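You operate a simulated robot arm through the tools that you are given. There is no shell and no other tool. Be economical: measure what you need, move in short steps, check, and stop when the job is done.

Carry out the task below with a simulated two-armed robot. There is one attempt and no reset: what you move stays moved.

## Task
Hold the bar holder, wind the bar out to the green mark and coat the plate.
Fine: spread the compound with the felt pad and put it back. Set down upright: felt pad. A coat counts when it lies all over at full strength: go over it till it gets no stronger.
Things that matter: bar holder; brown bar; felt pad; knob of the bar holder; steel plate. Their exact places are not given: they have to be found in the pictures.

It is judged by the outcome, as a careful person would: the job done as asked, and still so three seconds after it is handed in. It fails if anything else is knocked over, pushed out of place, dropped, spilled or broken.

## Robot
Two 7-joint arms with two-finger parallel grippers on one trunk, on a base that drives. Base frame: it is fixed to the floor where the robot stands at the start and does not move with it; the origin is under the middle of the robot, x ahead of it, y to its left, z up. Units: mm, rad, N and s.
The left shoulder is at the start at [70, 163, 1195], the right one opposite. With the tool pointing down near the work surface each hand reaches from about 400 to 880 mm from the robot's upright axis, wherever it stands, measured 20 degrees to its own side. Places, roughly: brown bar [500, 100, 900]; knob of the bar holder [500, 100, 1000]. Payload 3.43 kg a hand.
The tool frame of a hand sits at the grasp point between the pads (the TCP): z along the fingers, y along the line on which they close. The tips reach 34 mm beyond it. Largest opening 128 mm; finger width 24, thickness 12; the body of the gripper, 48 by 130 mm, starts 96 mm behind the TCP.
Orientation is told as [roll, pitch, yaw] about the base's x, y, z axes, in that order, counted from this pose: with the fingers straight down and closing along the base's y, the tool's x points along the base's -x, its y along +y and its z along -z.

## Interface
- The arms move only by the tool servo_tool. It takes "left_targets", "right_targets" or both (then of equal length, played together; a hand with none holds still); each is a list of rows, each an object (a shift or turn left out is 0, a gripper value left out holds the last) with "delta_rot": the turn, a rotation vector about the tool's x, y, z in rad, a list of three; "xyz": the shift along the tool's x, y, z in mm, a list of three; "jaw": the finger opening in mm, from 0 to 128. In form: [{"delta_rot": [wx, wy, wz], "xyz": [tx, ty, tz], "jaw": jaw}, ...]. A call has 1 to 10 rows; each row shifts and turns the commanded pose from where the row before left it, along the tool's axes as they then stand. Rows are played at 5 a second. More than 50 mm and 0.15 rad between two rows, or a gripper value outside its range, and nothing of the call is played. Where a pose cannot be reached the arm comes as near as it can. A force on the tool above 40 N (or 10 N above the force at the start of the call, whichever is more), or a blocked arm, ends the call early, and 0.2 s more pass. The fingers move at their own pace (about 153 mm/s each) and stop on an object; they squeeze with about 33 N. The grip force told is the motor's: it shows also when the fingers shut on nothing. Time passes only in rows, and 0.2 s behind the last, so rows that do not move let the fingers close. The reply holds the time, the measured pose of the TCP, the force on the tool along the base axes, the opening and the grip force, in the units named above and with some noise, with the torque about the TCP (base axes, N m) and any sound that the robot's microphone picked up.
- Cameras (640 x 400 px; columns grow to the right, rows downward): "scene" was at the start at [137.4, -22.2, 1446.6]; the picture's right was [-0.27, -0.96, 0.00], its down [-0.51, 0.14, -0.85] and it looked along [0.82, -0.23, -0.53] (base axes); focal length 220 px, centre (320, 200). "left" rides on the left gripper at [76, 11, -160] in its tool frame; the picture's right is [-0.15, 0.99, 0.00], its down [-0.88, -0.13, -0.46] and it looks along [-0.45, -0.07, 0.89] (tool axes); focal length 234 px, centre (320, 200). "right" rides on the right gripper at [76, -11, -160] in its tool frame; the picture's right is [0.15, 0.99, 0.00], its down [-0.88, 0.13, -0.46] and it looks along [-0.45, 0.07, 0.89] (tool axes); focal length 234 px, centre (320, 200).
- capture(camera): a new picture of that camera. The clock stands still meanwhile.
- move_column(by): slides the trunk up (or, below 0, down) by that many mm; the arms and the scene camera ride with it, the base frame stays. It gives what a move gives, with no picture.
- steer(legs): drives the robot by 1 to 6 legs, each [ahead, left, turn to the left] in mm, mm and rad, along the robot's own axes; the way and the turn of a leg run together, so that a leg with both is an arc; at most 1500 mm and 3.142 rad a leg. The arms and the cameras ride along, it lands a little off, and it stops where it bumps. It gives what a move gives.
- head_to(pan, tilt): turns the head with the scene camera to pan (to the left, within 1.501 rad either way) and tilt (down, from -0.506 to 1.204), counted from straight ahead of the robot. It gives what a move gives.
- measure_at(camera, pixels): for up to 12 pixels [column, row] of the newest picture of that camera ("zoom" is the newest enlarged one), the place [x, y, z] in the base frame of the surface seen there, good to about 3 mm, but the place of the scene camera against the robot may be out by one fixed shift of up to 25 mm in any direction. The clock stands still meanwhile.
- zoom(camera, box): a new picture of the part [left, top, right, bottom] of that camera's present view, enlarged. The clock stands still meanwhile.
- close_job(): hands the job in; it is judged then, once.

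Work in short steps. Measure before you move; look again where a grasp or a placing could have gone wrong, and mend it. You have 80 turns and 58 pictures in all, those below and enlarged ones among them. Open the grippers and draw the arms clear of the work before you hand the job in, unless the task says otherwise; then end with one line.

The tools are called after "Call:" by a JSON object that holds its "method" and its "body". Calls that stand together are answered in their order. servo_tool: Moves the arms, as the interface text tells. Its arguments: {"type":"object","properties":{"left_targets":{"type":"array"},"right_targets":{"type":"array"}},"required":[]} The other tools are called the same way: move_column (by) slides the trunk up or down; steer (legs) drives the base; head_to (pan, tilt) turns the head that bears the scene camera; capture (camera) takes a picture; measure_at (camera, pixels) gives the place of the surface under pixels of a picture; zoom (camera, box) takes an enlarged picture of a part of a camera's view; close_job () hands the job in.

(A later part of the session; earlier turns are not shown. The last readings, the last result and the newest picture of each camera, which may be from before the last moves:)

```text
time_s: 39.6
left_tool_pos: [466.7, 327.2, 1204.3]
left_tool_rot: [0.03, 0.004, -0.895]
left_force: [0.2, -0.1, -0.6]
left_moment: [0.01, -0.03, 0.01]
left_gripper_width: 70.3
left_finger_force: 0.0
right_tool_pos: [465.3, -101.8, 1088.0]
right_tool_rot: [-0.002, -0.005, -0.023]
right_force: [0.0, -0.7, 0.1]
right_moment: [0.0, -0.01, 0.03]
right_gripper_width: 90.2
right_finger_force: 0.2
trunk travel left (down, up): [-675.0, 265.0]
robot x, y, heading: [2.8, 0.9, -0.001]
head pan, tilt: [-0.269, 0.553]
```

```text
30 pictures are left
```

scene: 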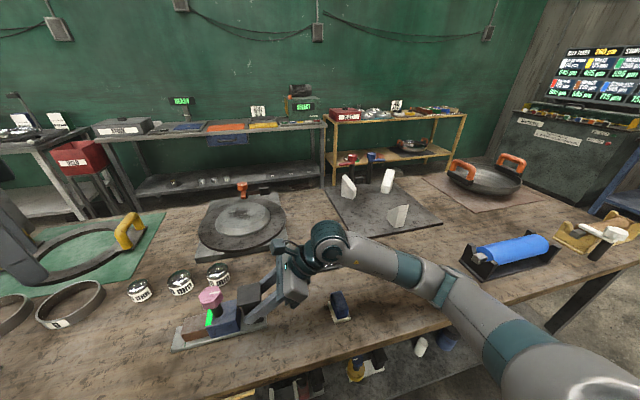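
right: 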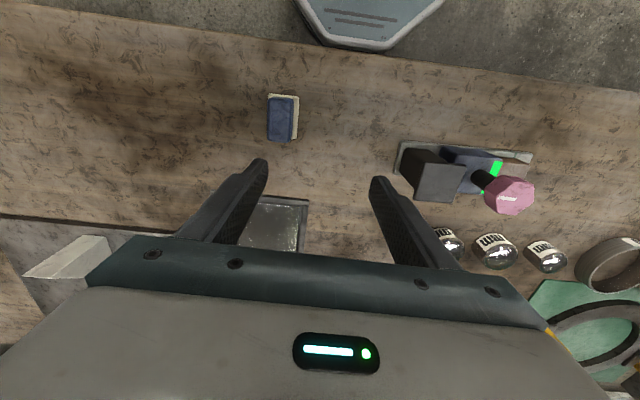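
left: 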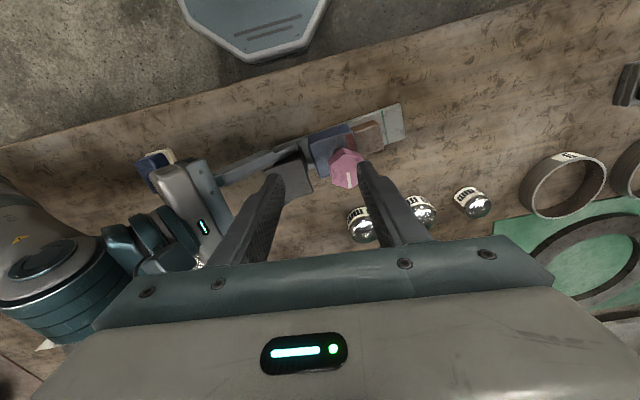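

The pad is at right (282,118). Zoom to measure its handle.

Call:
{"method": "zoom", "body": {"camera": "right", "box": [242, 85, 322, 150]}}

Call:
{"method": "measure_at", "body": {"camera": "zoom", "pixels": [[225, 135], [225, 380], [410, 140], [405, 390], [310, 255], [250, 90], [455, 100], [430, 425], [440, 250], [360, 440]]}}

```text
6.15 times, centred on (282, 118) of right
```

zoom: 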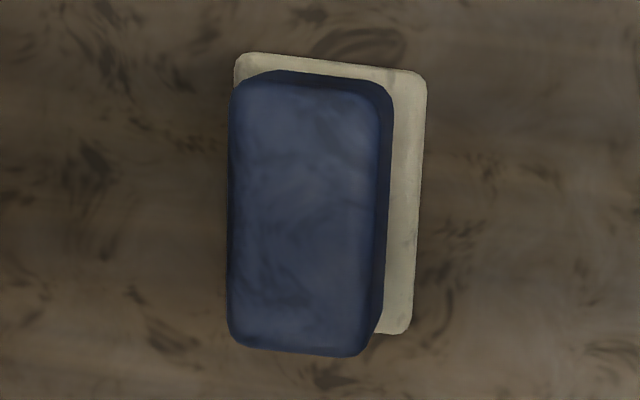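

```text
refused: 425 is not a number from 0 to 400
```

Call:
{"method": "measure_at", "body": {"camera": "zoom", "pixels": [[235, 110], [235, 325], [375, 110], [365, 335], [300, 210], [245, 62], [422, 80], [400, 325], [410, 200], [385, 250]]}}

```text
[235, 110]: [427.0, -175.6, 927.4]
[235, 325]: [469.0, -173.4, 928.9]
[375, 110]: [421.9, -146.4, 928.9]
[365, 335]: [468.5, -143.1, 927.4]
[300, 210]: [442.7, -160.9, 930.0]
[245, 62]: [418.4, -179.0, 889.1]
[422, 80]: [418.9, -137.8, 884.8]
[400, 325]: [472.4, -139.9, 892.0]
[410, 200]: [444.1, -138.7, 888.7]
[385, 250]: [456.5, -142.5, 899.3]
```

Handle centre (446,-160), 31 mm wide in y, z 889–930. I go above it, descend to TCP z≈928 and close.

Call:
{"method": "servo_tool", "body": {"right_targets": [{"xyz": [10, -29, 0], "jaw": 75}, {"xyz": [9.3, -29, 0], "delta_rot": [0, 0, -0.05]}, {"xyz": [0, 0, 45]}, {"xyz": [0, 0, 45]}, {"xyz": [0, 0, 40]}, {"xyz": [0, 0, 29]}, {}, {"jaw": 35}, {"jaw": 15}, {}]}}

Call:
{"method": "zoom", "body": {"camera": "right", "box": [160, 80, 480, 280]}}

```text
time_s: 41.8
left_tool_pos: [467.6, 327.5, 1204.2]
left_tool_rot: [0.031, 0.003, -0.894]
left_force: [0.3, -0.4, -0.9]
left_moment: [-0.02, 0.02, -0.01]
left_gripper_width: 70.3
left_finger_force: 0.0
right_tool_pos: [443.1, -158.5, 929.0]
right_tool_rot: [-0.003, -0.005, 0.024]
right_force: [-0.3, 0.1, 0.1]
right_moment: [0.01, 0.01, -0.02]
right_gripper_width: 31.2
right_finger_force: 33.3
trunk travel left (down, up): [-675.0, 265.0]
robot x, y, heading: [-1.6, 2.1, -0.001]
head pan, tilt: [-0.269, 0.553]
```

```text
2.00 times, centred on (320, 180) of right
```

zoom: 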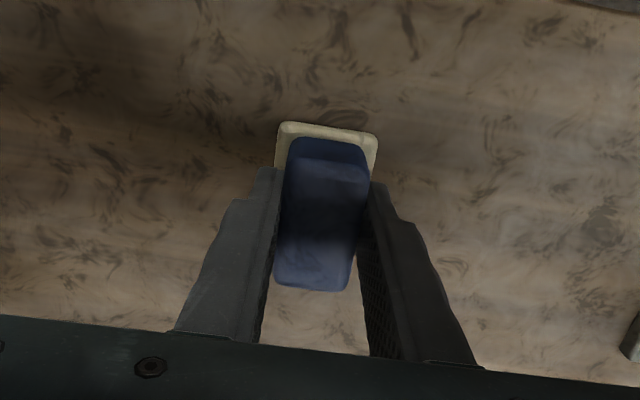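

Pad held (31.2 mm). I lift it high, clear the left hand further, and carry the pad over the bar.

Call:
{"method": "servo_tool", "body": {"right_targets": [{"xyz": [0, 0, -20]}, {"xyz": [0, 0, -45]}, {"xyz": [0, 0, -48]}, {"xyz": [0, 0, -48]}, {"xyz": [0, 0, -15]}, {"xyz": [-5, 40, 0]}, {"xyz": [-5, 40, 0]}, {"xyz": [-5, 40, 0]}, {"xyz": [-5, 40, 0]}, {"xyz": [-5, 40, 0]}], "left_targets": [{"xyz": [31, 25, 0]}, {"xyz": [31, 25, 0]}, {"xyz": [31, 25, 0]}, {}, {}, {}, {}, {}, {}, {}]}}

Call:
{"method": "servo_tool", "body": {"right_targets": [{"xyz": [-5, 40, 0]}, {"xyz": [-4, 40, 0]}, {"xyz": [0, 40, 0]}, {"xyz": [0, 22, 0]}, {}]}}

Call:
{"method": "capture", "body": {"camera": "right"}}

Call:
{"method": "measure_at", "body": {"camera": "right", "pixels": [[320, 140], [310, 160]]}}

```text
time_s: 44.0
left_tool_pos: [440.0, 380.6, 1191.9]
left_tool_rot: [0.033, 0.001, -0.893]
left_force: [-0.3, 0.6, -1.2]
left_moment: [-0.02, 0.0, 0.04]
left_gripper_width: 69.7
left_finger_force: 0.0
left hand out of reach, approached as far as the arm can: row 1, 2, 3
right_tool_pos: [463.5, 44.4, 1104.8]
right_tool_rot: [-0.003, -0.006, 0.024]
right_force: [-0.1, -0.6, -0.3]
right_moment: [-0.02, -0.03, -0.01]
right_gripper_width: 15.2
right_finger_force: 0.1
trunk travel left (down, up): [-675.0, 265.0]
robot x, y, heading: [-0.2, -4.6, -0.001]
head pan, tilt: [-0.269, 0.553]
```

```text
time_s: 45.2
left_tool_pos: [439.4, 379.3, 1192.6]
left_tool_rot: [0.032, 0.002, -0.894]
left_force: [0.0, -0.8, 0.0]
left_moment: [0.05, -0.01, 0.0]
left_gripper_width: 69.9
left_finger_force: 0.0
right_tool_pos: [471.1, 181.4, 1105.8]
right_tool_rot: [-0.002, -0.005, 0.023]
right_force: [0.0, -0.1, 0.7]
right_moment: [0.03, 0.01, -0.02]
right_gripper_width: 15.1
right_finger_force: 0.1
trunk travel left (down, up): [-675.0, 265.0]
robot x, y, heading: [-0.3, 2.3, -0.002]
head pan, tilt: [-0.269, 0.553]
```

```text
27 pictures are left
```

right: 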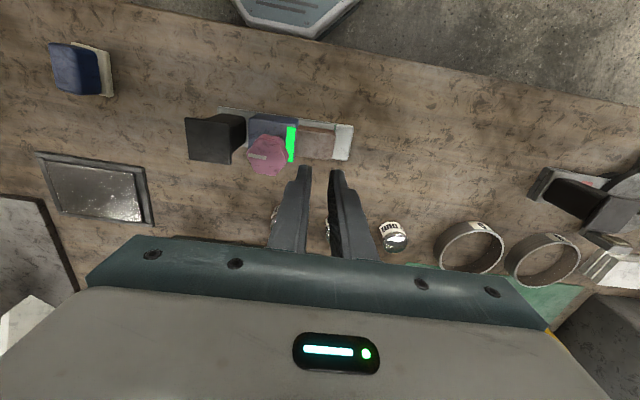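

```text
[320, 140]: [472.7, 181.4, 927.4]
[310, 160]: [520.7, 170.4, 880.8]
```

The pad slipped out on lifting (width 15); it is seen near its place at (80,70). I zoom to see how it stands.

Call:
{"method": "zoom", "body": {"camera": "scene", "box": [280, 230, 400, 330]}}

Call:
{"method": "zoom", "body": {"camera": "right", "box": [200, 90, 380, 190]}}

Call:
{"method": "measure_at", "body": {"camera": "zoom", "pixels": [[370, 145], [490, 160], [420, 135], [410, 240], [340, 150], [480, 130], [480, 235]]}}

```text
4.00 times, centred on (340, 280) of scene
```

zoom: 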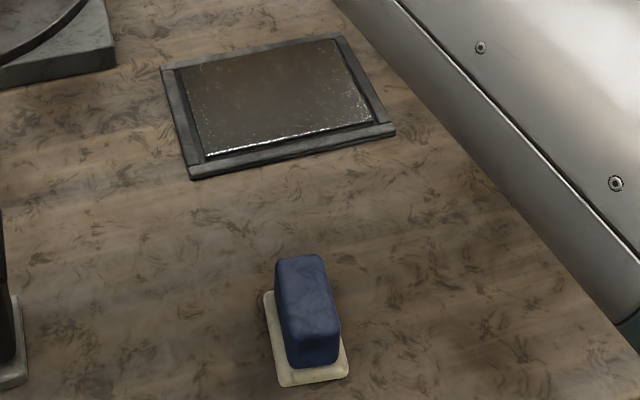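

```text
3.56 times, centred on (290, 140) of right
```

zoom: 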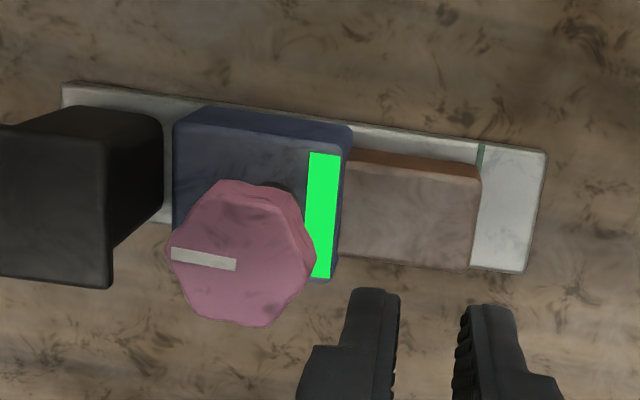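

```text
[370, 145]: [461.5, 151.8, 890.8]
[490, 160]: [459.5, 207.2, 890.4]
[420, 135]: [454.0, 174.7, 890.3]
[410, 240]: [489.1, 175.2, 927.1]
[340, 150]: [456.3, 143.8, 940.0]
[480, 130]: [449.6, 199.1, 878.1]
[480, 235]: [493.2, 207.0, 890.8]
```

The pad stands upright near its spot. I go back above it and look.

Call:
{"method": "servo_tool", "body": {"right_targets": [{"xyz": [3, -40, 0], "jaw": 60}, {"xyz": [3, -40, 0]}, {"xyz": [3, -40, 0]}, {"xyz": [3, -40, 0]}, {"xyz": [3, -40, 0]}, {"xyz": [3, -40, 0]}, {"xyz": [3, -40, 0]}, {"xyz": [3, -40, 0]}, {"xyz": [1, -22, 0]}, {}]}}

Call:
{"method": "zoom", "body": {"camera": "right", "box": [260, 85, 390, 185]}}

Call:
{"method": "measure_at", "body": {"camera": "zoom", "pixels": [[320, 200], [300, 180], [340, 240]]}}

```text
time_s: 47.4
left_tool_pos: [439.4, 380.4, 1192.3]
left_tool_rot: [0.031, 0.005, -0.894]
left_force: [-0.9, 0.0, -0.3]
left_moment: [0.0, 0.02, -0.02]
left_gripper_width: 69.9
left_finger_force: 0.1
right_tool_pos: [452.6, -158.9, 1106.3]
right_tool_rot: [-0.003, -0.005, 0.024]
right_force: [0.0, -0.7, 0.0]
right_moment: [-0.01, -0.02, 0.02]
right_gripper_width: 60.2
right_finger_force: 0.0
trunk travel left (down, up): [-675.0, 265.0]
robot x, y, heading: [-0.1, 0.7, -0.003]
head pan, tilt: [-0.269, 0.553]
```

```text
4.00 times, centred on (325, 135) of right
```

zoom: 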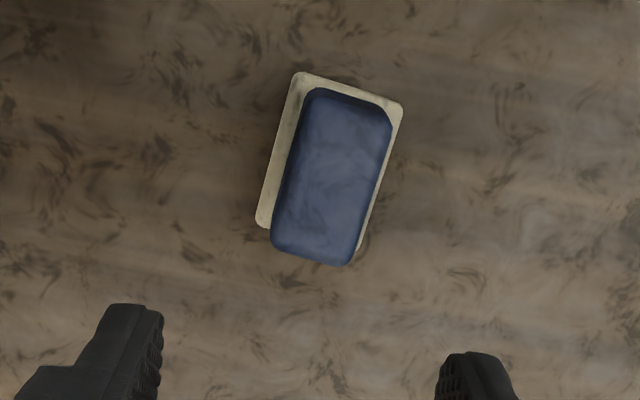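

```text
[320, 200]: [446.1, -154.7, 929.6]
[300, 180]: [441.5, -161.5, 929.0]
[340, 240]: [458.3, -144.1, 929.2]
```

Measure the pad's axis ends and centre.

Call:
{"method": "measure_at", "body": {"camera": "zoom", "pixels": [[350, 110], [312, 248], [308, 110], [386, 130], [277, 235], [350, 255], [302, 80], [262, 222], [331, 180]]}}

```text
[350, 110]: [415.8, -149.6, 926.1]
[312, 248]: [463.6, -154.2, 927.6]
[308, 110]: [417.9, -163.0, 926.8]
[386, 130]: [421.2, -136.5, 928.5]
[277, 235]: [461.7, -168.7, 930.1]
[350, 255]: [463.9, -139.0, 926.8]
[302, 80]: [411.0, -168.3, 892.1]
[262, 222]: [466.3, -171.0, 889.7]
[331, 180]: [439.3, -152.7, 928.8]
```

Pad centre (440,-152.5), yaw about -0.1. I align, descend to 927, close fully, wait, then lift slowly.

Call:
{"method": "servo_tool", "body": {"right_targets": [{"xyz": [12.6, 6.4, 0], "delta_rot": [0, 0, 0.12]}, {"xyz": [0, 0, 45]}, {"xyz": [0, 0, 45]}, {"xyz": [0, 0, 45]}, {"xyz": [0, 0, 34]}, {"xyz": [0, 0, 10]}, {"jaw": 0}, {}, {}, {}]}}

Call:
{"method": "servo_tool", "body": {"right_targets": [{"xyz": [0, 0, -5]}, {"xyz": [0, 0, -8]}, {"xyz": [0, 0, -10]}, {"xyz": [0, 0, -10]}, {}]}}

Call:
{"method": "zoom", "body": {"camera": "right", "box": [200, 80, 440, 230]}}

```text
time_s: 49.6
left_tool_pos: [440.1, 379.7, 1190.8]
left_tool_rot: [0.029, 0.005, -0.895]
left_force: [-0.1, 0.6, 0.2]
left_moment: [0.01, 0.0, 0.04]
left_gripper_width: 70.4
left_finger_force: 0.0
right_tool_pos: [441.7, -151.6, 927.1]
right_tool_rot: [-0.003, -0.007, -0.096]
right_force: [0.3, -0.3, -0.4]
right_moment: [0.02, -0.01, 0.04]
right_gripper_width: 31.3
right_finger_force: 33.5
trunk travel left (down, up): [-675.0, 265.0]
robot x, y, heading: [-2.0, -3.6, -0.0]
head pan, tilt: [-0.269, 0.553]
```

```text
time_s: 50.8
left_tool_pos: [440.2, 378.9, 1192.9]
left_tool_rot: [0.031, 0.004, -0.892]
left_force: [-0.2, 0.4, -0.1]
left_moment: [0.0, -0.01, 0.03]
left_gripper_width: 69.9
left_finger_force: 0.1
right_tool_pos: [442.4, -152.8, 958.9]
right_tool_rot: [-0.003, -0.005, -0.095]
right_force: [0.1, 0.3, -0.1]
right_moment: [-0.03, -0.03, 0.01]
right_gripper_width: 31.1
right_finger_force: 33.1
trunk travel left (down, up): [-675.0, 265.0]
robot x, y, heading: [-0.4, -0.2, 0.001]
head pan, tilt: [-0.269, 0.553]
```

```text
2.67 times, centred on (320, 155) of right
```

zoom: 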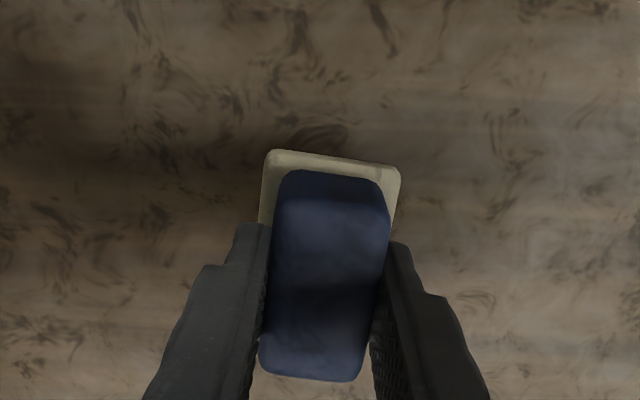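

Held firmly at 31.1 mm after 32 mm lift. I continue slowly up and carry it toward the bar.

Call:
{"method": "servo_tool", "body": {"right_targets": [{"xyz": [0, 0, -15]}, {"xyz": [0, 0, -25]}, {"xyz": [0, 0, -30]}, {"xyz": [0, 0, -30]}, {"xyz": [0, 0, -25], "delta_rot": [0, 0, -0.05]}, {"xyz": [0, 0, -5], "delta_rot": [0, 0, -0.046]}, {"xyz": [-4, 20, 0]}, {"xyz": [-5, 35, 0]}, {"xyz": [-5, 40, 0]}, {"xyz": [-5, 40, 0]}]}}

Call:
{"method": "servo_tool", "body": {"right_targets": [{"xyz": [-5, 40, 0]}, {"xyz": [-5, 40, 0]}, {"xyz": [-5, 40, 0]}, {"xyz": [-5, 35, 0]}, {"xyz": [0, 25, 0]}, {"xyz": [0, 18, 0]}, {}]}}

Call:
{"method": "capture", "body": {"camera": "right"}}

```text
time_s: 53.0
left_tool_pos: [439.3, 382.0, 1191.9]
left_tool_rot: [0.031, 0.002, -0.894]
left_force: [-0.2, -0.6, 0.0]
left_moment: [-0.03, 0.0, -0.01]
left_gripper_width: 70.1
left_finger_force: 0.1
right_tool_pos: [457.8, -15.2, 1088.4]
right_tool_rot: [-0.004, -0.006, -0.002]
right_force: [0.3, 0.9, -0.8]
right_moment: [0.0, 0.0, -0.01]
right_gripper_width: 31.0
right_finger_force: 32.9
trunk travel left (down, up): [-675.0, 265.0]
robot x, y, heading: [0.9, 0.1, -0.001]
head pan, tilt: [-0.269, 0.553]
```

```text
time_s: 54.6
left_tool_pos: [439.8, 380.0, 1192.9]
left_tool_rot: [0.03, 0.003, -0.893]
left_force: [-0.5, -0.1, 0.9]
left_moment: [0.03, -0.01, 0.01]
left_gripper_width: 70.1
left_finger_force: 0.2
right_tool_pos: [475.0, 184.8, 1087.6]
right_tool_rot: [-0.003, -0.004, -0.002]
right_force: [-0.2, -0.8, -1.6]
right_moment: [0.0, 0.03, 0.01]
right_gripper_width: 31.0
right_finger_force: 33.4
trunk travel left (down, up): [-675.0, 265.0]
robot x, y, heading: [-0.8, -0.1, -0.002]
head pan, tilt: [-0.269, 0.553]
```

```text
22 pictures are left
```

right: 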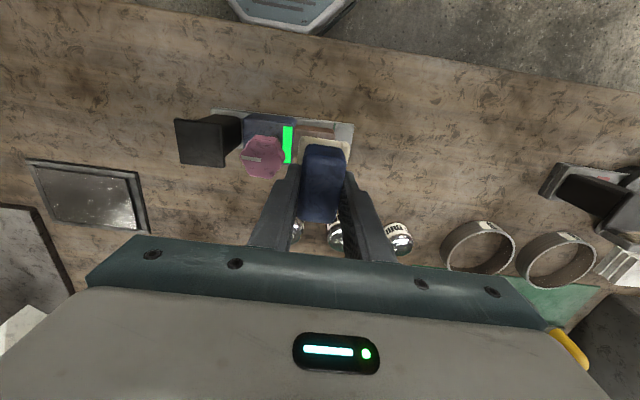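

Pad is over the bar. I descend to just above contact (TCP ≈ 974), then feel in small steps.

Call:
{"method": "servo_tool", "body": {"right_targets": [{"xyz": [-4, 0, 30]}, {"xyz": [0, -1, 30]}, {"xyz": [0, -1, 30]}, {"xyz": [0, 0, 18]}, {"xyz": [0, 0, 3]}, {"xyz": [0, 0, 2]}, {}]}}

Call:
{"method": "servo_tool", "body": {"right_targets": [{"xyz": [0, 0, 1]}, {"xyz": [0, 0, 1]}, {}]}}

```text
time_s: 56.2
left_tool_pos: [440.3, 379.2, 1191.4]
left_tool_rot: [0.031, 0.004, -0.893]
left_force: [-0.7, 0.4, -0.9]
left_moment: [0.01, 0.0, -0.06]
left_gripper_width: 69.9
left_finger_force: 0.1
right_tool_pos: [482.1, 180.0, 974.6]
right_tool_rot: [0.0, -0.005, 0.001]
right_force: [0.4, -0.8, 4.2]
right_moment: [0.09, -0.04, 0.02]
right_gripper_width: 31.1
right_finger_force: 33.1
trunk travel left (down, up): [-675.0, 265.0]
robot x, y, heading: [0.1, -0.5, 0.0]
head pan, tilt: [-0.269, 0.553]
```

```text
time_s: 57.0
left_tool_pos: [438.2, 379.9, 1193.8]
left_tool_rot: [0.033, 0.002, -0.894]
left_force: [0.0, 0.2, -0.5]
left_moment: [-0.04, -0.04, 0.01]
left_gripper_width: 70.0
left_finger_force: 0.0
right_tool_pos: [482.4, 179.8, 974.7]
right_tool_rot: [-0.001, -0.008, -0.002]
right_force: [-0.6, -0.9, 17.2]
right_moment: [0.0, 0.08, -0.01]
right_gripper_width: 31.1
right_finger_force: 33.1
trunk travel left (down, up): [-675.0, 265.0]
robot x, y, heading: [-1.7, 0.6, -0.003]
head pan, tilt: [-0.269, 0.553]
```

Contact at 17 N. I ease to a lighter press and rub with short strokes over the bar, then lift and view.

Call:
{"method": "servo_tool", "body": {"right_targets": [{"xyz": [0, 0, -0.7]}, {"xyz": [5, 0, 0]}, {"xyz": [-10, 0, 0]}, {"xyz": [10, 0, 0]}, {"xyz": [-10, 0, 0]}, {"xyz": [5, 4, 0]}, {"xyz": [0, -6, 0]}, {"xyz": [0, 6, 0]}, {"xyz": [0, -6, 0]}, {"xyz": [0, 2, 0]}]}}

Call:
{"method": "servo_tool", "body": {"right_targets": [{"xyz": [0, 0, -15]}, {"xyz": [0, 0, -30]}, {"xyz": [0, 0, -35]}, {"xyz": [0, 0, -35]}, {}]}}

Call:
{"method": "zoom", "body": {"camera": "scene", "box": [150, 240, 310, 360]}}

```text
time_s: 59.2
left_tool_pos: [439.6, 379.6, 1191.8]
left_tool_rot: [0.03, 0.004, -0.896]
left_force: [0.1, -1.2, -0.3]
left_moment: [0.0, -0.03, 0.02]
left_gripper_width: 69.8
left_finger_force: 0.1
right_tool_pos: [483.4, 180.5, 974.1]
right_tool_rot: [-0.002, -0.003, -0.002]
right_force: [0.2, -0.9, 0.7]
right_moment: [-0.03, -0.02, 0.0]
right_gripper_width: 31.3
right_finger_force: 33.0
trunk travel left (down, up): [-675.0, 265.0]
robot x, y, heading: [-1.8, 0.8, -0.003]
head pan, tilt: [-0.269, 0.553]
```

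```text
time_s: 60.4
left_tool_pos: [439.8, 379.9, 1190.8]
left_tool_rot: [0.032, 0.004, -0.892]
left_force: [0.7, 0.7, 0.1]
left_moment: [0.01, -0.01, 0.02]
left_gripper_width: 69.9
left_finger_force: 0.1
right_tool_pos: [479.8, 177.6, 1087.6]
right_tool_rot: [-0.003, -0.005, 0.0]
right_force: [1.0, 0.5, -1.0]
right_moment: [0.0, 0.02, 0.02]
right_gripper_width: 31.4
right_finger_force: 32.9
trunk travel left (down, up): [-675.0, 265.0]
robot x, y, heading: [-2.7, -1.4, -0.002]
head pan, tilt: [-0.269, 0.553]
```

```text
3.33 times, centred on (230, 300) of scene
```

zoom: 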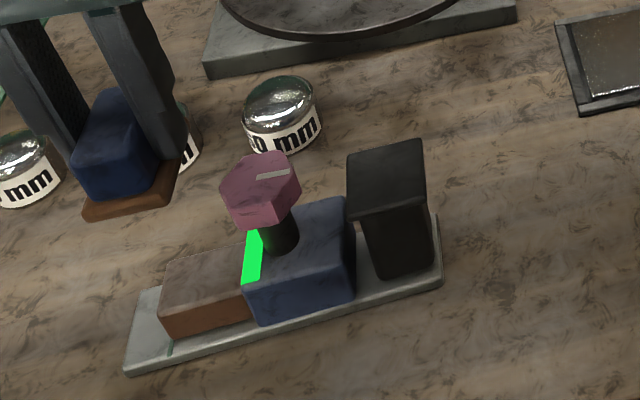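

The felt is brown—loaded—and the holder hasn't moved. I carry the pad high to above the plate.

Call:
{"method": "servo_tool", "body": {"right_targets": [{"xyz": [-8, -20, -4]}, {"xyz": [-15, -37, 0]}, {"xyz": [-17, -40, 0]}, {"xyz": [-17, -40, 0]}, {"xyz": [-17, -40, 0]}, {"xyz": [-17, -40, 0]}, {"xyz": [-17, -40, 0]}, {"xyz": [-17, -40, 0]}, {"xyz": [-15, -38, 0]}, {"xyz": [-10, -25, 0]}]}}

Call:
{"method": "capture", "body": {"camera": "right"}}

Call:
{"method": "zoom", "body": {"camera": "scene", "box": [280, 220, 380, 290]}}

```text
time_s: 62.6
left_tool_pos: [439.4, 379.0, 1192.5]
left_tool_rot: [0.032, 0.003, -0.893]
left_force: [0.9, 0.3, -0.1]
left_moment: [0.0, -0.01, 0.02]
left_gripper_width: 70.1
left_finger_force: 0.0
right_tool_pos: [633.6, -183.6, 1096.1]
right_tool_rot: [-0.002, -0.005, 0.0]
right_force: [0.2, -0.4, -1.1]
right_moment: [-0.01, -0.01, 0.02]
right_gripper_width: 31.1
right_finger_force: 33.6
trunk travel left (down, up): [-675.0, 265.0]
robot x, y, heading: [-1.8, 2.2, 0.002]
head pan, tilt: [-0.269, 0.553]
```

```text
20 pictures are left
```

right: 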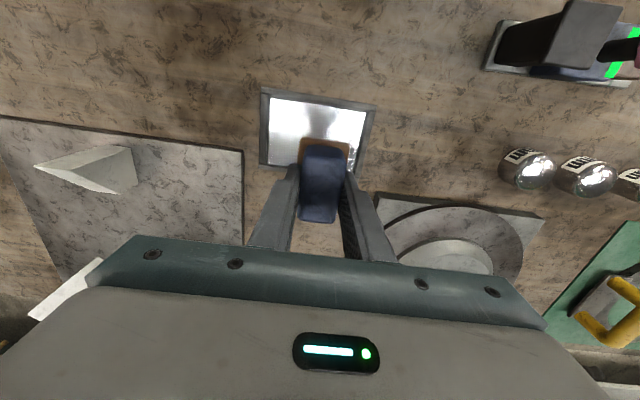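

```text
5.71 times, centred on (330, 255) of scene
```

zoom: 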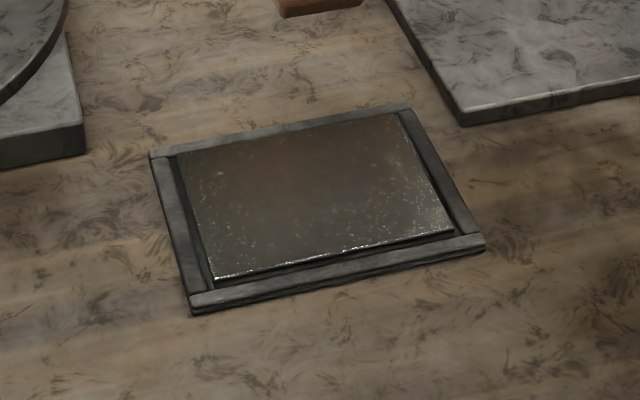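

The plate lies in a frame. I measure inner corners and heights.

Call:
{"method": "measure_at", "body": {"camera": "right", "pixels": [[275, 103], [362, 114], [271, 160], [285, 164], [353, 160], [264, 92], [372, 106], [265, 130], [368, 135], [320, 110], [320, 98], [280, 130]]}}

Call:
{"method": "measure_at", "body": {"camera": "zoom", "pixels": [[185, 155], [215, 275], [450, 230], [395, 118], [320, 200], [155, 155], [190, 298], [480, 242], [408, 110], [320, 268], [175, 220]]}}

```text
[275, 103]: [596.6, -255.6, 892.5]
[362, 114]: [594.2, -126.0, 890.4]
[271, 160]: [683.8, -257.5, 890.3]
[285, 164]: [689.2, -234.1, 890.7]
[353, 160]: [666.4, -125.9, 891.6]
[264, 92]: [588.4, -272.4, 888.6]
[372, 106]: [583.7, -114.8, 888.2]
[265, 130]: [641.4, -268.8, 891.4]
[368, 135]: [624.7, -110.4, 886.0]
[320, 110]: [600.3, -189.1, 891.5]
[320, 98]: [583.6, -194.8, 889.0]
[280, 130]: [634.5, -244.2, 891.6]
```

```text
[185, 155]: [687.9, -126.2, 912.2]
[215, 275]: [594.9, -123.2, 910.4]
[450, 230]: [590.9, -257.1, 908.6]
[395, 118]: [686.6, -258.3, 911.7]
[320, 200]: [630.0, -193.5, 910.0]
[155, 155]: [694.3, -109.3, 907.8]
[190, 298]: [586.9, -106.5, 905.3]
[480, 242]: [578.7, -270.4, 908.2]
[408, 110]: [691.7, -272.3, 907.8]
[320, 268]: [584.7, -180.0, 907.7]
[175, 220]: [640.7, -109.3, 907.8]
```

Plate surface: x 594–689, y -258…-125, z 891.5, slightly proud of the frame. I go to the first corner pass (TCP 620,-145) and descend to contact.

Call:
{"method": "servo_tool", "body": {"right_targets": [{"xyz": [7, 20, 0]}, {"xyz": [6.6, 18.6, 20]}, {"xyz": [0, 0, 35]}, {"xyz": [0, 0, 40]}, {"xyz": [0, 0, 35]}, {"xyz": [0, 0, 20]}, {"xyz": [0, 0, 4]}, {"xyz": [0, 0, 2]}, {"xyz": [0, 0, 1]}, {}]}}

```text
time_s: 64.8
left_tool_pos: [440.7, 379.7, 1192.5]
left_tool_rot: [0.032, 0.004, -0.895]
left_force: [-0.4, 0.0, 1.0]
left_moment: [0.02, 0.01, 0.01]
left_gripper_width: 70.0
left_finger_force: 0.1
right_tool_pos: [621.2, -144.1, 938.7]
right_tool_rot: [-0.002, -0.006, 0.0]
right_force: [-0.3, -0.3, -1.1]
right_moment: [0.03, -0.01, 0.02]
right_gripper_width: 31.1
right_finger_force: 33.2
trunk travel left (down, up): [-675.0, 265.0]
robot x, y, heading: [1.7, -0.7, 0.001]
head pan, tilt: [-0.269, 0.553]
```

No contact yet at 938.7; lower by 1 mm steps.

Call:
{"method": "servo_tool", "body": {"right_targets": [{"xyz": [0, 0, 1]}, {"xyz": [0, 0, 1]}, {}]}}

```text
time_s: 65.6
left_tool_pos: [438.2, 379.9, 1192.6]
left_tool_rot: [0.031, 0.004, -0.894]
left_force: [0.0, -0.3, 0.1]
left_moment: [0.06, 0.0, 0.04]
left_gripper_width: 70.0
left_finger_force: 0.1
right_tool_pos: [621.1, -143.0, 938.2]
right_tool_rot: [-0.001, -0.008, -0.003]
right_force: [4.0, -0.9, 11.0]
right_moment: [0.03, 0.02, -0.01]
right_gripper_width: 31.1
right_finger_force: 32.6
trunk travel left (down, up): [-675.0, 265.0]
robot x, y, heading: [2.1, -2.5, 0.003]
head pan, tilt: [-0.269, 0.553]
```

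Contact at 11 N. First stroke across in y to -239.

Call:
{"method": "servo_tool", "body": {"right_targets": [{"xyz": [0, -6, 0]}, {"xyz": [0, -13, 0]}, {"xyz": [0, -13, 0]}, {"xyz": [0, -13, 0]}, {"xyz": [0, -13, 0]}, {"xyz": [0, -13, 0]}, {"xyz": [0, -13, 0]}, {"xyz": [0, -11, 0]}, {"xyz": [-12, 0, 0]}, {"xyz": [-11, 0, 0]}]}}

Call:
{"method": "servo_tool", "body": {"right_targets": [{"xyz": [0, 6, 0]}, {"xyz": [0, 13, 0]}, {"xyz": [0, 13, 0]}, {"xyz": [0, 13, 0]}, {"xyz": [0, 13, 0]}, {"xyz": [0, 13, 0]}, {"xyz": [0, 13, 0]}, {"xyz": [0, 11, 0]}, {"xyz": [-12, 0, 0]}, {"xyz": [-11, 0, 0]}]}}

Call:
{"method": "servo_tool", "body": {"right_targets": [{"xyz": [0, -6, 0]}, {"xyz": [0, -13, 0]}, {"xyz": [0, -13, 0]}, {"xyz": [0, -13, 0]}, {"xyz": [0, -13, 0]}, {"xyz": [0, -13, 0]}, {"xyz": [0, -13, 0]}, {"xyz": [0, -11, 0]}, {"xyz": [0, 0, -40]}, {"xyz": [0, 0, -45]}]}}

Call:
{"method": "capture", "body": {"camera": "right"}}

Call:
{"method": "zoom", "body": {"camera": "scene", "box": [280, 220, 380, 290]}}

```text
time_s: 67.8
left_tool_pos: [437.0, 379.0, 1193.6]
left_tool_rot: [0.034, 0.0, -0.895]
left_force: [-0.4, 0.9, 0.1]
left_moment: [-0.05, 0.0, -0.01]
left_gripper_width: 69.8
left_finger_force: 0.1
right_tool_pos: [642.2, -236.6, 939.3]
right_tool_rot: [-0.004, -0.005, -0.001]
right_force: [-3.6, -0.6, 12.6]
right_moment: [0.12, 0.27, 0.03]
right_gripper_width: 30.8
right_finger_force: 33.6
trunk travel left (down, up): [-675.0, 265.0]
robot x, y, heading: [2.1, -1.8, 0.005]
head pan, tilt: [-0.269, 0.553]
```

```text
time_s: 70.0
left_tool_pos: [435.3, 382.4, 1194.1]
left_tool_rot: [0.032, 0.0, -0.891]
left_force: [-0.3, -0.2, -0.1]
left_moment: [-0.03, 0.0, 0.0]
left_gripper_width: 69.8
left_finger_force: 0.1
right_tool_pos: [664.9, -139.1, 937.3]
right_tool_rot: [0.0, -0.008, 0.0]
right_force: [-7.2, 4.0, 24.2]
right_moment: [0.17, 0.59, -0.06]
right_gripper_width: 30.9
right_finger_force: 33.1
trunk travel left (down, up): [-675.0, 265.0]
robot x, y, heading: [0.4, -2.8, -0.001]
head pan, tilt: [-0.269, 0.553]
```

```text
time_s: 72.2
left_tool_pos: [439.3, 381.9, 1191.5]
left_tool_rot: [0.031, 0.002, -0.894]
left_force: [-1.3, 0.5, -0.4]
left_moment: [-0.05, -0.02, 0.02]
left_gripper_width: 70.0
left_finger_force: 0.0
right_tool_pos: [669.2, -234.5, 1023.2]
right_tool_rot: [-0.004, -0.006, -0.002]
right_force: [0.5, 0.5, 0.3]
right_moment: [-0.01, -0.04, 0.0]
right_gripper_width: 30.8
right_finger_force: 33.1
trunk travel left (down, up): [-675.0, 265.0]
robot x, y, heading: [-0.7, 1.7, 0.0]
head pan, tilt: [-0.269, 0.553]
```

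```text
18 pictures are left
```

right: 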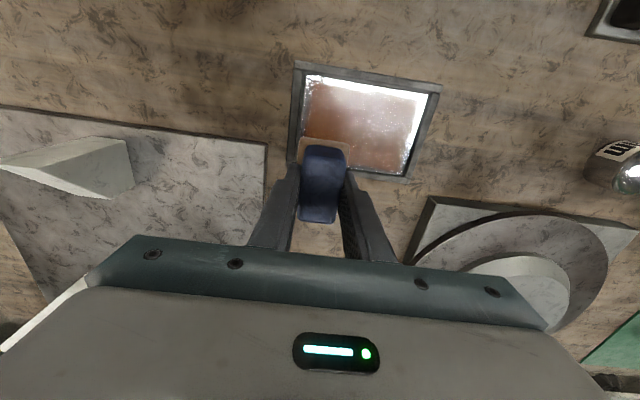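

```text
5.71 times, centred on (330, 255) of scene
```

zoom: 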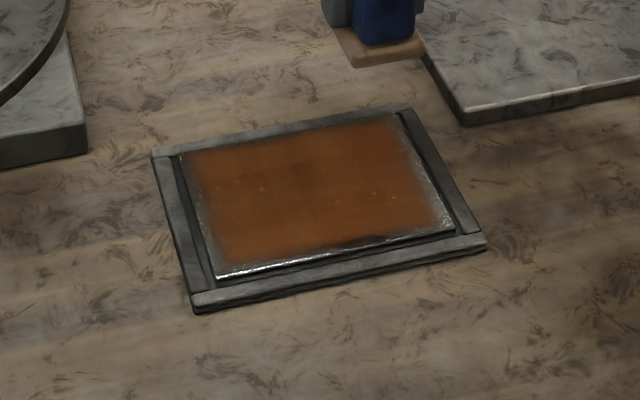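

The coat lies well in the middle but fades ~8–10 mm at the edges, and the felt has paled. I go back to reload it on the bar.

Call:
{"method": "servo_tool", "body": {"right_targets": [{"xyz": [5, 10, -35]}, {"xyz": [10, 25, -35]}, {"xyz": [17, 40, 0]}, {"xyz": [17, 40, 0]}, {"xyz": [17, 40, 0]}, {"xyz": [17, 40, 0]}, {"xyz": [17, 40, 0]}, {"xyz": [17, 40, 0]}, {"xyz": [17, 40, 0]}, {"xyz": [17, 40, 0]}]}}

Call:
{"method": "servo_tool", "body": {"right_targets": [{"xyz": [17, 35, 0]}, {"xyz": [15, 27, 0]}, {"xyz": [5, 5, 10]}, {"xyz": [0, 0, 30]}, {"xyz": [0, 0, 35]}, {"xyz": [0, 0, 28]}, {"xyz": [0, 0, 12]}, {}]}}

```text
time_s: 74.4
left_tool_pos: [439.6, 381.4, 1191.5]
left_tool_rot: [0.031, 0.002, -0.894]
left_force: [-0.6, 0.2, -0.9]
left_moment: [-0.01, 0.0, 0.0]
left_gripper_width: 69.7
left_finger_force: 0.2
right_tool_pos: [513.7, 118.4, 1087.5]
right_tool_rot: [-0.003, -0.006, -0.002]
right_force: [0.7, -0.4, -0.5]
right_moment: [-0.03, -0.02, -0.01]
right_gripper_width: 30.9
right_finger_force: 32.3
trunk travel left (down, up): [-675.0, 265.0]
robot x, y, heading: [-0.2, 4.2, 0.002]
head pan, tilt: [-0.269, 0.553]
```

```text
time_s: 76.2
left_tool_pos: [440.4, 379.0, 1192.8]
left_tool_rot: [0.032, 0.003, -0.894]
left_force: [0.0, 0.2, 0.3]
left_moment: [0.01, -0.03, 0.0]
left_gripper_width: 69.9
left_finger_force: 0.0
right_tool_pos: [478.8, 181.9, 975.5]
right_tool_rot: [-0.001, -0.003, -0.001]
right_force: [0.4, 0.5, -1.3]
right_moment: [0.06, 0.03, 0.01]
right_gripper_width: 30.9
right_finger_force: 32.8
trunk travel left (down, up): [-675.0, 265.0]
robot x, y, heading: [-0.1, 0.5, -0.0]
head pan, tilt: [-0.269, 0.553]
```

Just above contact. Press ~2.3 mm and rub, with wider x strokes so the whole felt loads.

Call:
{"method": "servo_tool", "body": {"right_targets": [{"xyz": [0, 0, 1.3]}, {"xyz": [0, 0, 1]}, {"xyz": [9, 0, 0]}, {"xyz": [-9, 0, 0]}, {"xyz": [-9, 0, 0]}, {"xyz": [9, 0, 0]}, {"xyz": [9, -5, 0]}, {"xyz": [-9, 0, 0]}, {"xyz": [-9, 5, 0]}, {"xyz": [9, 0, 0]}]}}

Call:
{"method": "servo_tool", "body": {"right_targets": [{"xyz": [0, 0, -15]}, {"xyz": [0, 0, -30]}, {"xyz": [0, 0, -38]}, {"xyz": [0, 0, -40]}, {"xyz": [-10, -25, 0]}, {"xyz": [-15, -40, 0]}, {"xyz": [-15, -40, 0]}, {"xyz": [-15, -40, 0]}, {"xyz": [-15, -40, 0]}, {"xyz": [-15, -40, 0]}]}}

Call:
{"method": "zoom", "body": {"camera": "scene", "box": [150, 210, 350, 360]}}

```text
time_s: 78.5
left_tool_pos: [440.4, 378.6, 1192.3]
left_tool_rot: [0.033, 0.004, -0.894]
left_force: [-0.3, 0.5, -0.2]
left_moment: [-0.01, -0.01, 0.0]
left_gripper_width: 70.0
left_finger_force: 0.1
right_tool_pos: [482.7, 183.6, 973.9]
right_tool_rot: [0.003, -0.016, -0.006]
right_force: [0.7, -3.0, 12.9]
right_moment: [-0.15, 0.31, 0.08]
right_gripper_width: 30.9
right_finger_force: 33.4
trunk travel left (down, up): [-675.0, 265.0]
robot x, y, heading: [-3.2, -2.1, 0.001]
head pan, tilt: [-0.269, 0.553]
stopped in row 10 (right hand): the force on the tool passed its limit (the readings are from after the stop); the commanded pose is now the measured one
```

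```text
time_s: 80.7
left_tool_pos: [440.9, 379.1, 1193.1]
left_tool_rot: [0.033, 0.006, -0.893]
left_force: [0.6, -1.0, 0.3]
left_moment: [0.05, -0.01, 0.01]
left_gripper_width: 70.1
left_finger_force: 0.1
right_tool_pos: [564.5, -42.9, 1093.4]
right_tool_rot: [0.001, -0.01, -0.005]
right_force: [-0.3, -1.1, -0.3]
right_moment: [-0.02, -0.01, 0.01]
right_gripper_width: 31.0
right_finger_force: 33.2
trunk travel left (down, up): [-675.0, 265.0]
robot x, y, heading: [-0.1, 1.4, 0.0]
head pan, tilt: [-0.269, 0.553]
```

```text
2.67 times, centred on (250, 285) of scene
```

zoom: 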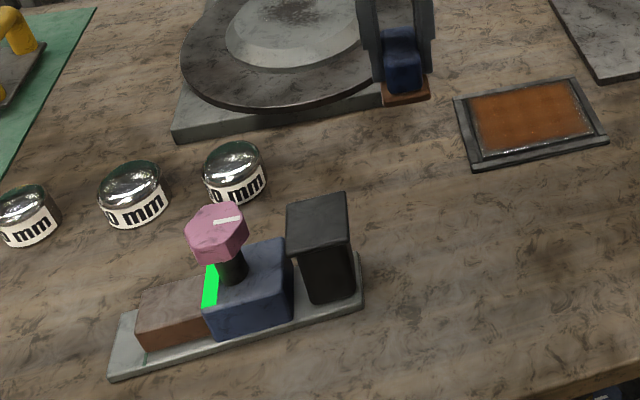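

Loaded again. I move to the near-left corner with overhang (TCP 608,-134) and descend.

Call:
{"method": "servo_tool", "body": {"right_targets": [{"xyz": [-15, -31, 0]}, {"xyz": [-15, -32, 0]}, {"xyz": [-13.5, -28, 10]}, {"xyz": [0, 0, 35]}, {"xyz": [0, 0, 40]}, {"xyz": [0, 0, 40]}, {"xyz": [0, 0, 25]}, {"xyz": [0, 0, 4.5]}, {}]}}

```text
time_s: 82.7
left_tool_pos: [439.5, 379.3, 1191.9]
left_tool_rot: [0.032, 0.004, -0.895]
left_force: [-0.3, -0.3, 0.0]
left_moment: [-0.02, -0.01, 0.0]
left_gripper_width: 70.2
left_finger_force: 0.1
right_tool_pos: [613.5, -135.5, 941.3]
right_tool_rot: [-0.001, -0.011, -0.007]
right_force: [-0.1, -0.1, -1.3]
right_moment: [-0.02, -0.01, -0.01]
right_gripper_width: 30.9
right_finger_force: 32.9
trunk travel left (down, up): [-675.0, 265.0]
robot x, y, heading: [0.1, -0.3, -0.002]
head pan, tilt: [-0.269, 0.553]
```

Lower 3.5 mm to contact with x shift of 6 mm, then sweep the near edge toward -y.

Call:
{"method": "servo_tool", "body": {"right_targets": [{"xyz": [6, 1, 2.5]}, {"xyz": [0, 0, 1]}, {"xyz": [0, -14, 0]}, {"xyz": [0, -15, 0]}, {"xyz": [0, -15, 0]}, {"xyz": [0, -15, 0]}, {"xyz": [0, -15, 0]}, {"xyz": [0, -15, 0]}, {"xyz": [0, -15, 0]}, {"xyz": [0, -12, 0]}]}}

Call:
{"method": "servo_tool", "body": {"right_targets": [{"xyz": [-14, 0, 0]}, {"xyz": [-14, 0, 0]}, {"xyz": [-14, 0, 0]}, {"xyz": [-14, 0, 0]}, {"xyz": [-13, 0, 0]}, {"xyz": [0, 14, 0]}, {"xyz": [0, 15, 0]}, {"xyz": [0, 15, 0]}, {"xyz": [0, 15, 0]}, {"xyz": [0, 15, 0]}]}}

Call:
{"method": "servo_tool", "body": {"right_targets": [{"xyz": [0, 15, 0]}, {"xyz": [0, 15, 0]}, {"xyz": [0, 12, 0]}, {"xyz": [14, 0, 0]}, {"xyz": [14, 0, 0]}, {"xyz": [14, 0, 0]}, {"xyz": [14, 0, 0]}, {"xyz": [13, 0, 0]}, {"xyz": [0, 0, -30]}, {"xyz": [0, 45, -30]}]}}

Call:
{"method": "zoom", "body": {"camera": "scene", "box": [280, 220, 380, 290]}}

```text
time_s: 84.9
left_tool_pos: [439.4, 379.6, 1192.6]
left_tool_rot: [0.033, 0.004, -0.895]
left_force: [0.2, -0.2, -0.1]
left_moment: [-0.01, -0.02, 0.0]
left_gripper_width: 69.9
left_finger_force: 0.0
right_tool_pos: [602.8, -250.9, 938.6]
right_tool_rot: [0.003, -0.013, -0.007]
right_force: [0.5, -0.5, -0.7]
right_moment: [0.02, 0.02, 0.0]
right_gripper_width: 31.1
right_finger_force: 32.2
trunk travel left (down, up): [-675.0, 265.0]
robot x, y, heading: [-1.1, -2.9, 0.004]
head pan, tilt: [-0.269, 0.553]
```

```text
time_s: 87.1
left_tool_pos: [439.6, 379.7, 1191.9]
left_tool_rot: [0.032, 0.004, -0.893]
left_force: [0.1, 0.4, -0.3]
left_moment: [0.02, 0.01, -0.01]
left_gripper_width: 70.1
left_finger_force: 0.0
right_tool_pos: [670.0, -175.9, 941.1]
right_tool_rot: [0.001, -0.01, -0.007]
right_force: [-0.7, -0.5, -0.6]
right_moment: [-0.02, 0.0, -0.02]
right_gripper_width: 31.0
right_finger_force: 33.4
trunk travel left (down, up): [-675.0, 265.0]
robot x, y, heading: [-3.1, 0.7, 0.003]
head pan, tilt: [-0.269, 0.553]
```

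```text
refused: row 10 steps farther than a row can; nothing moved
```

```text
5.71 times, centred on (330, 255) of scene
```

zoom: 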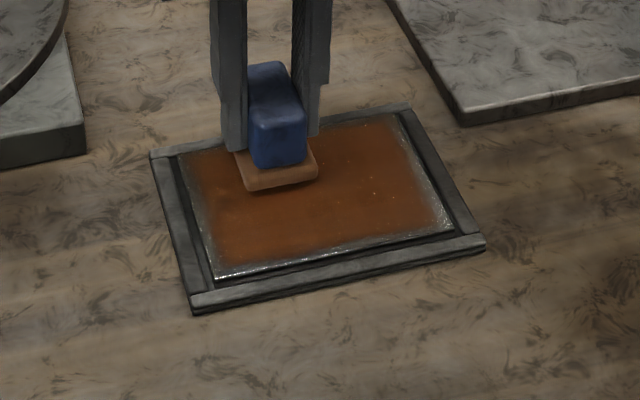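

The pad was just off the surface (no force at z 941). I level the small tilt and press down in steps until there is force.

Call:
{"method": "servo_tool", "body": {"right_targets": [{"delta_rot": [0, 0.007, 0], "xyz": [0, 0, 1.5]}, {"xyz": [0, 0, 1.5]}, {"xyz": [0, 0, 1.0]}, {}, {}]}}

```text
time_s: 88.3
left_tool_pos: [439.5, 381.1, 1191.6]
left_tool_rot: [0.031, 0.003, -0.895]
left_force: [-0.2, -1.4, 0.6]
left_moment: [-0.01, 0.01, 0.0]
left_gripper_width: 70.1
left_finger_force: 0.0
right_tool_pos: [672.7, -175.7, 938.8]
right_tool_rot: [0.001, -0.005, -0.007]
right_force: [1.8, 0.4, 6.6]
right_moment: [-0.01, 0.08, -0.02]
right_gripper_width: 31.0
right_finger_force: 33.1
trunk travel left (down, up): [-675.0, 265.0]
robot x, y, heading: [-2.0, -0.4, -0.003]
head pan, tilt: [-0.269, 0.553]
```

Contact 6.6 N. I press 1 mm more and sweep the perimeter: far edge, then left edge, then near edge.

Call:
{"method": "servo_tool", "body": {"right_targets": [{"xyz": [-3, 14, 1]}, {"xyz": [0, 14, 0]}, {"xyz": [0, 14, 0]}, {"xyz": [13, 0, 0]}, {"xyz": [14, 0, 0]}, {"xyz": [14, 0, 0]}, {"xyz": [14, 0, 0]}, {"xyz": [13, 0, 0]}, {"xyz": [0, -14, 0]}, {"xyz": [0, -14, 0]}]}}

Call:
{"method": "servo_tool", "body": {"right_targets": [{"xyz": [0, -15, 0]}, {"xyz": [0, -15, 0]}, {"xyz": [0, -15, 0]}, {"xyz": [0, -15, 0]}, {"xyz": [0, -15, 0]}, {"xyz": [0, -13, 0]}, {"xyz": [-14, 0, 0]}, {"xyz": [-14, 0, 0]}, {"xyz": [-14, 0, 0]}, {"xyz": [-14, 0, 0]}]}}

Call:
{"method": "servo_tool", "body": {"right_targets": [{"xyz": [-12, 0, 0]}, {"xyz": [0, 14, 0]}, {"xyz": [0, 15, 0]}, {"xyz": [0, 15, 0]}, {"xyz": [0, 15, 0]}, {"xyz": [0, 15, 0]}, {"xyz": [0, 15, 0]}, {"xyz": [0, 15, 0]}, {"xyz": [0, 0, -35]}, {"xyz": [0, 0, -45]}]}}

Call:
{"method": "zoom", "body": {"camera": "scene", "box": [280, 220, 380, 290]}}

```text
time_s: 90.5
left_tool_pos: [436.5, 379.7, 1193.8]
left_tool_rot: [0.034, 0.0, -0.894]
left_force: [-0.7, -0.1, -1.1]
left_moment: [-0.01, -0.05, 0.02]
left_gripper_width: 70.0
left_finger_force: 0.1
right_tool_pos: [603.8, -161.6, 937.4]
right_tool_rot: [0.0, -0.007, -0.005]
right_force: [-1.5, 9.5, 29.2]
right_moment: [0.35, -0.1, 0.05]
right_gripper_width: 30.9
right_finger_force: 33.0
trunk travel left (down, up): [-675.0, 265.0]
robot x, y, heading: [-1.3, -0.6, 0.0]
head pan, tilt: [-0.269, 0.553]
```

```text
time_s: 92.7
left_tool_pos: [435.5, 380.3, 1194.2]
left_tool_rot: [0.034, 0.0, -0.894]
left_force: [-0.9, 0.1, 0.0]
left_moment: [-0.04, -0.01, 0.03]
left_gripper_width: 70.0
left_finger_force: 0.0
right_tool_pos: [659.2, -250.1, 938.6]
right_tool_rot: [-0.002, -0.008, -0.008]
right_force: [-8.7, -1.3, 27.3]
right_moment: [0.1, 0.72, 0.01]
right_gripper_width: 30.9
right_finger_force: 33.2
trunk travel left (down, up): [-675.0, 265.0]
robot x, y, heading: [1.3, -3.7, -0.003]
head pan, tilt: [-0.269, 0.553]
```

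```text
time_s: 94.9
left_tool_pos: [437.4, 380.3, 1191.7]
left_tool_rot: [0.033, 0.002, -0.892]
left_force: [-0.2, -0.3, -0.4]
left_moment: [-0.01, -0.01, -0.03]
left_gripper_width: 69.9
left_finger_force: 0.1
right_tool_pos: [671.5, -144.8, 1019.1]
right_tool_rot: [0.0, -0.003, -0.008]
right_force: [-0.5, 0.0, -0.5]
right_moment: [-0.04, -0.03, -0.01]
right_gripper_width: 31.1
right_finger_force: 32.7
trunk travel left (down, up): [-675.0, 265.0]
robot x, y, heading: [-1.5, -3.5, -0.002]
head pan, tilt: [-0.269, 0.553]
```

```text
5.71 times, centred on (330, 255) of scene
```

zoom: 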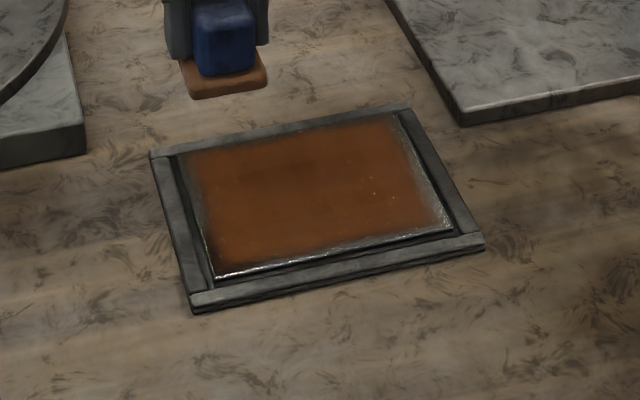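

Some edge strips still look thin. I take a closer look with the right camera.

Call:
{"method": "servo_tool", "body": {"right_targets": [{"xyz": [30, 20, -25]}, {"xyz": [35, 20, -25]}, {"xyz": [35, 20, 0]}, {}]}}

Call:
{"method": "zoom", "body": {"camera": "right", "box": [140, 110, 340, 235]}}

```text
time_s: 95.9
left_tool_pos: [440.7, 378.7, 1192.2]
left_tool_rot: [0.032, 0.005, -0.893]
left_force: [0.8, -0.7, -0.8]
left_moment: [-0.02, 0.0, -0.01]
left_gripper_width: 70.1
left_finger_force: 0.0
right_tool_pos: [572.3, -87.2, 1065.4]
right_tool_rot: [-0.001, -0.003, -0.007]
right_force: [0.0, 0.7, -0.9]
right_moment: [-0.01, -0.03, 0.0]
right_gripper_width: 31.0
right_finger_force: 33.1
trunk travel left (down, up): [-675.0, 265.0]
robot x, y, heading: [3.7, -2.0, -0.004]
head pan, tilt: [-0.269, 0.553]
```

```text
3.20 times, centred on (240, 172) of right
```

zoom: 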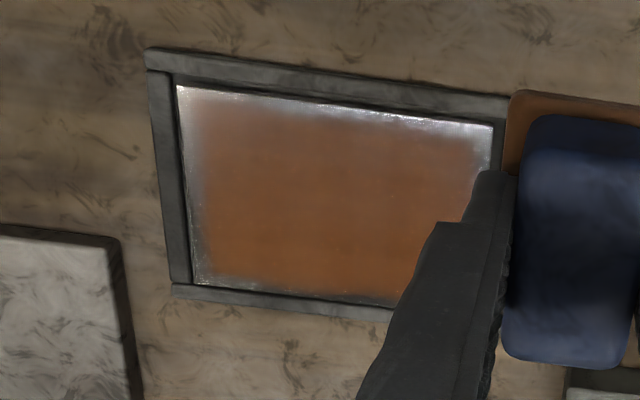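

Call:
{"method": "measure_at", "body": {"camera": "zoom", "pixels": [[320, 106], [320, 128], [183, 150], [206, 150], [490, 140], [470, 140], [300, 294], [300, 282], [182, 90], [490, 125], [195, 280]]}}

```text
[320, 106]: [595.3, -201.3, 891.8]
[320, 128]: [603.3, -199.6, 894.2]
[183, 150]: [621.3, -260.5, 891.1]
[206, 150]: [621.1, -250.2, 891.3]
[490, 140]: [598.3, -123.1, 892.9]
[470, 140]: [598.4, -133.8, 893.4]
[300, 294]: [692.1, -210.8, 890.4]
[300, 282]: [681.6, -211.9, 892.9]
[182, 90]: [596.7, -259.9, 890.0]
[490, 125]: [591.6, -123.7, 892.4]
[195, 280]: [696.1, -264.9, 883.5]
```

Plate is x 594–691, y -261…-123; the coat's full zone is x 603–683, y -250…-134, so I need larger overhang. I go to TCP (598,-125) and make contact.

Call:
{"method": "servo_tool", "body": {"right_targets": [{"xyz": [-13, -19, 0]}, {"xyz": [-13, -19, 10]}, {"xyz": [0, 0, 35]}, {"xyz": [0, 0, 40]}, {"xyz": [0, 0, 30]}, {"xyz": [0, 0, 10]}, {"xyz": [0, 0, 1.5]}, {"xyz": [0, 0, 1]}, {}]}}

```text
time_s: 97.9
left_tool_pos: [438.5, 378.8, 1193.2]
left_tool_rot: [0.032, 0.002, -0.894]
left_force: [0.6, 1.1, -0.5]
left_moment: [-0.02, -0.02, 0.0]
left_gripper_width: 70.0
left_finger_force: 0.1
right_tool_pos: [602.7, -123.0, 938.7]
right_tool_rot: [0.0, -0.007, -0.005]
right_force: [3.1, -1.0, 8.3]
right_moment: [-0.14, -0.19, 0.04]
right_gripper_width: 31.2
right_finger_force: 32.9
trunk travel left (down, up): [-675.0, 265.0]
robot x, y, heading: [2.5, 1.6, -0.001]
head pan, tilt: [-0.269, 0.553]
```

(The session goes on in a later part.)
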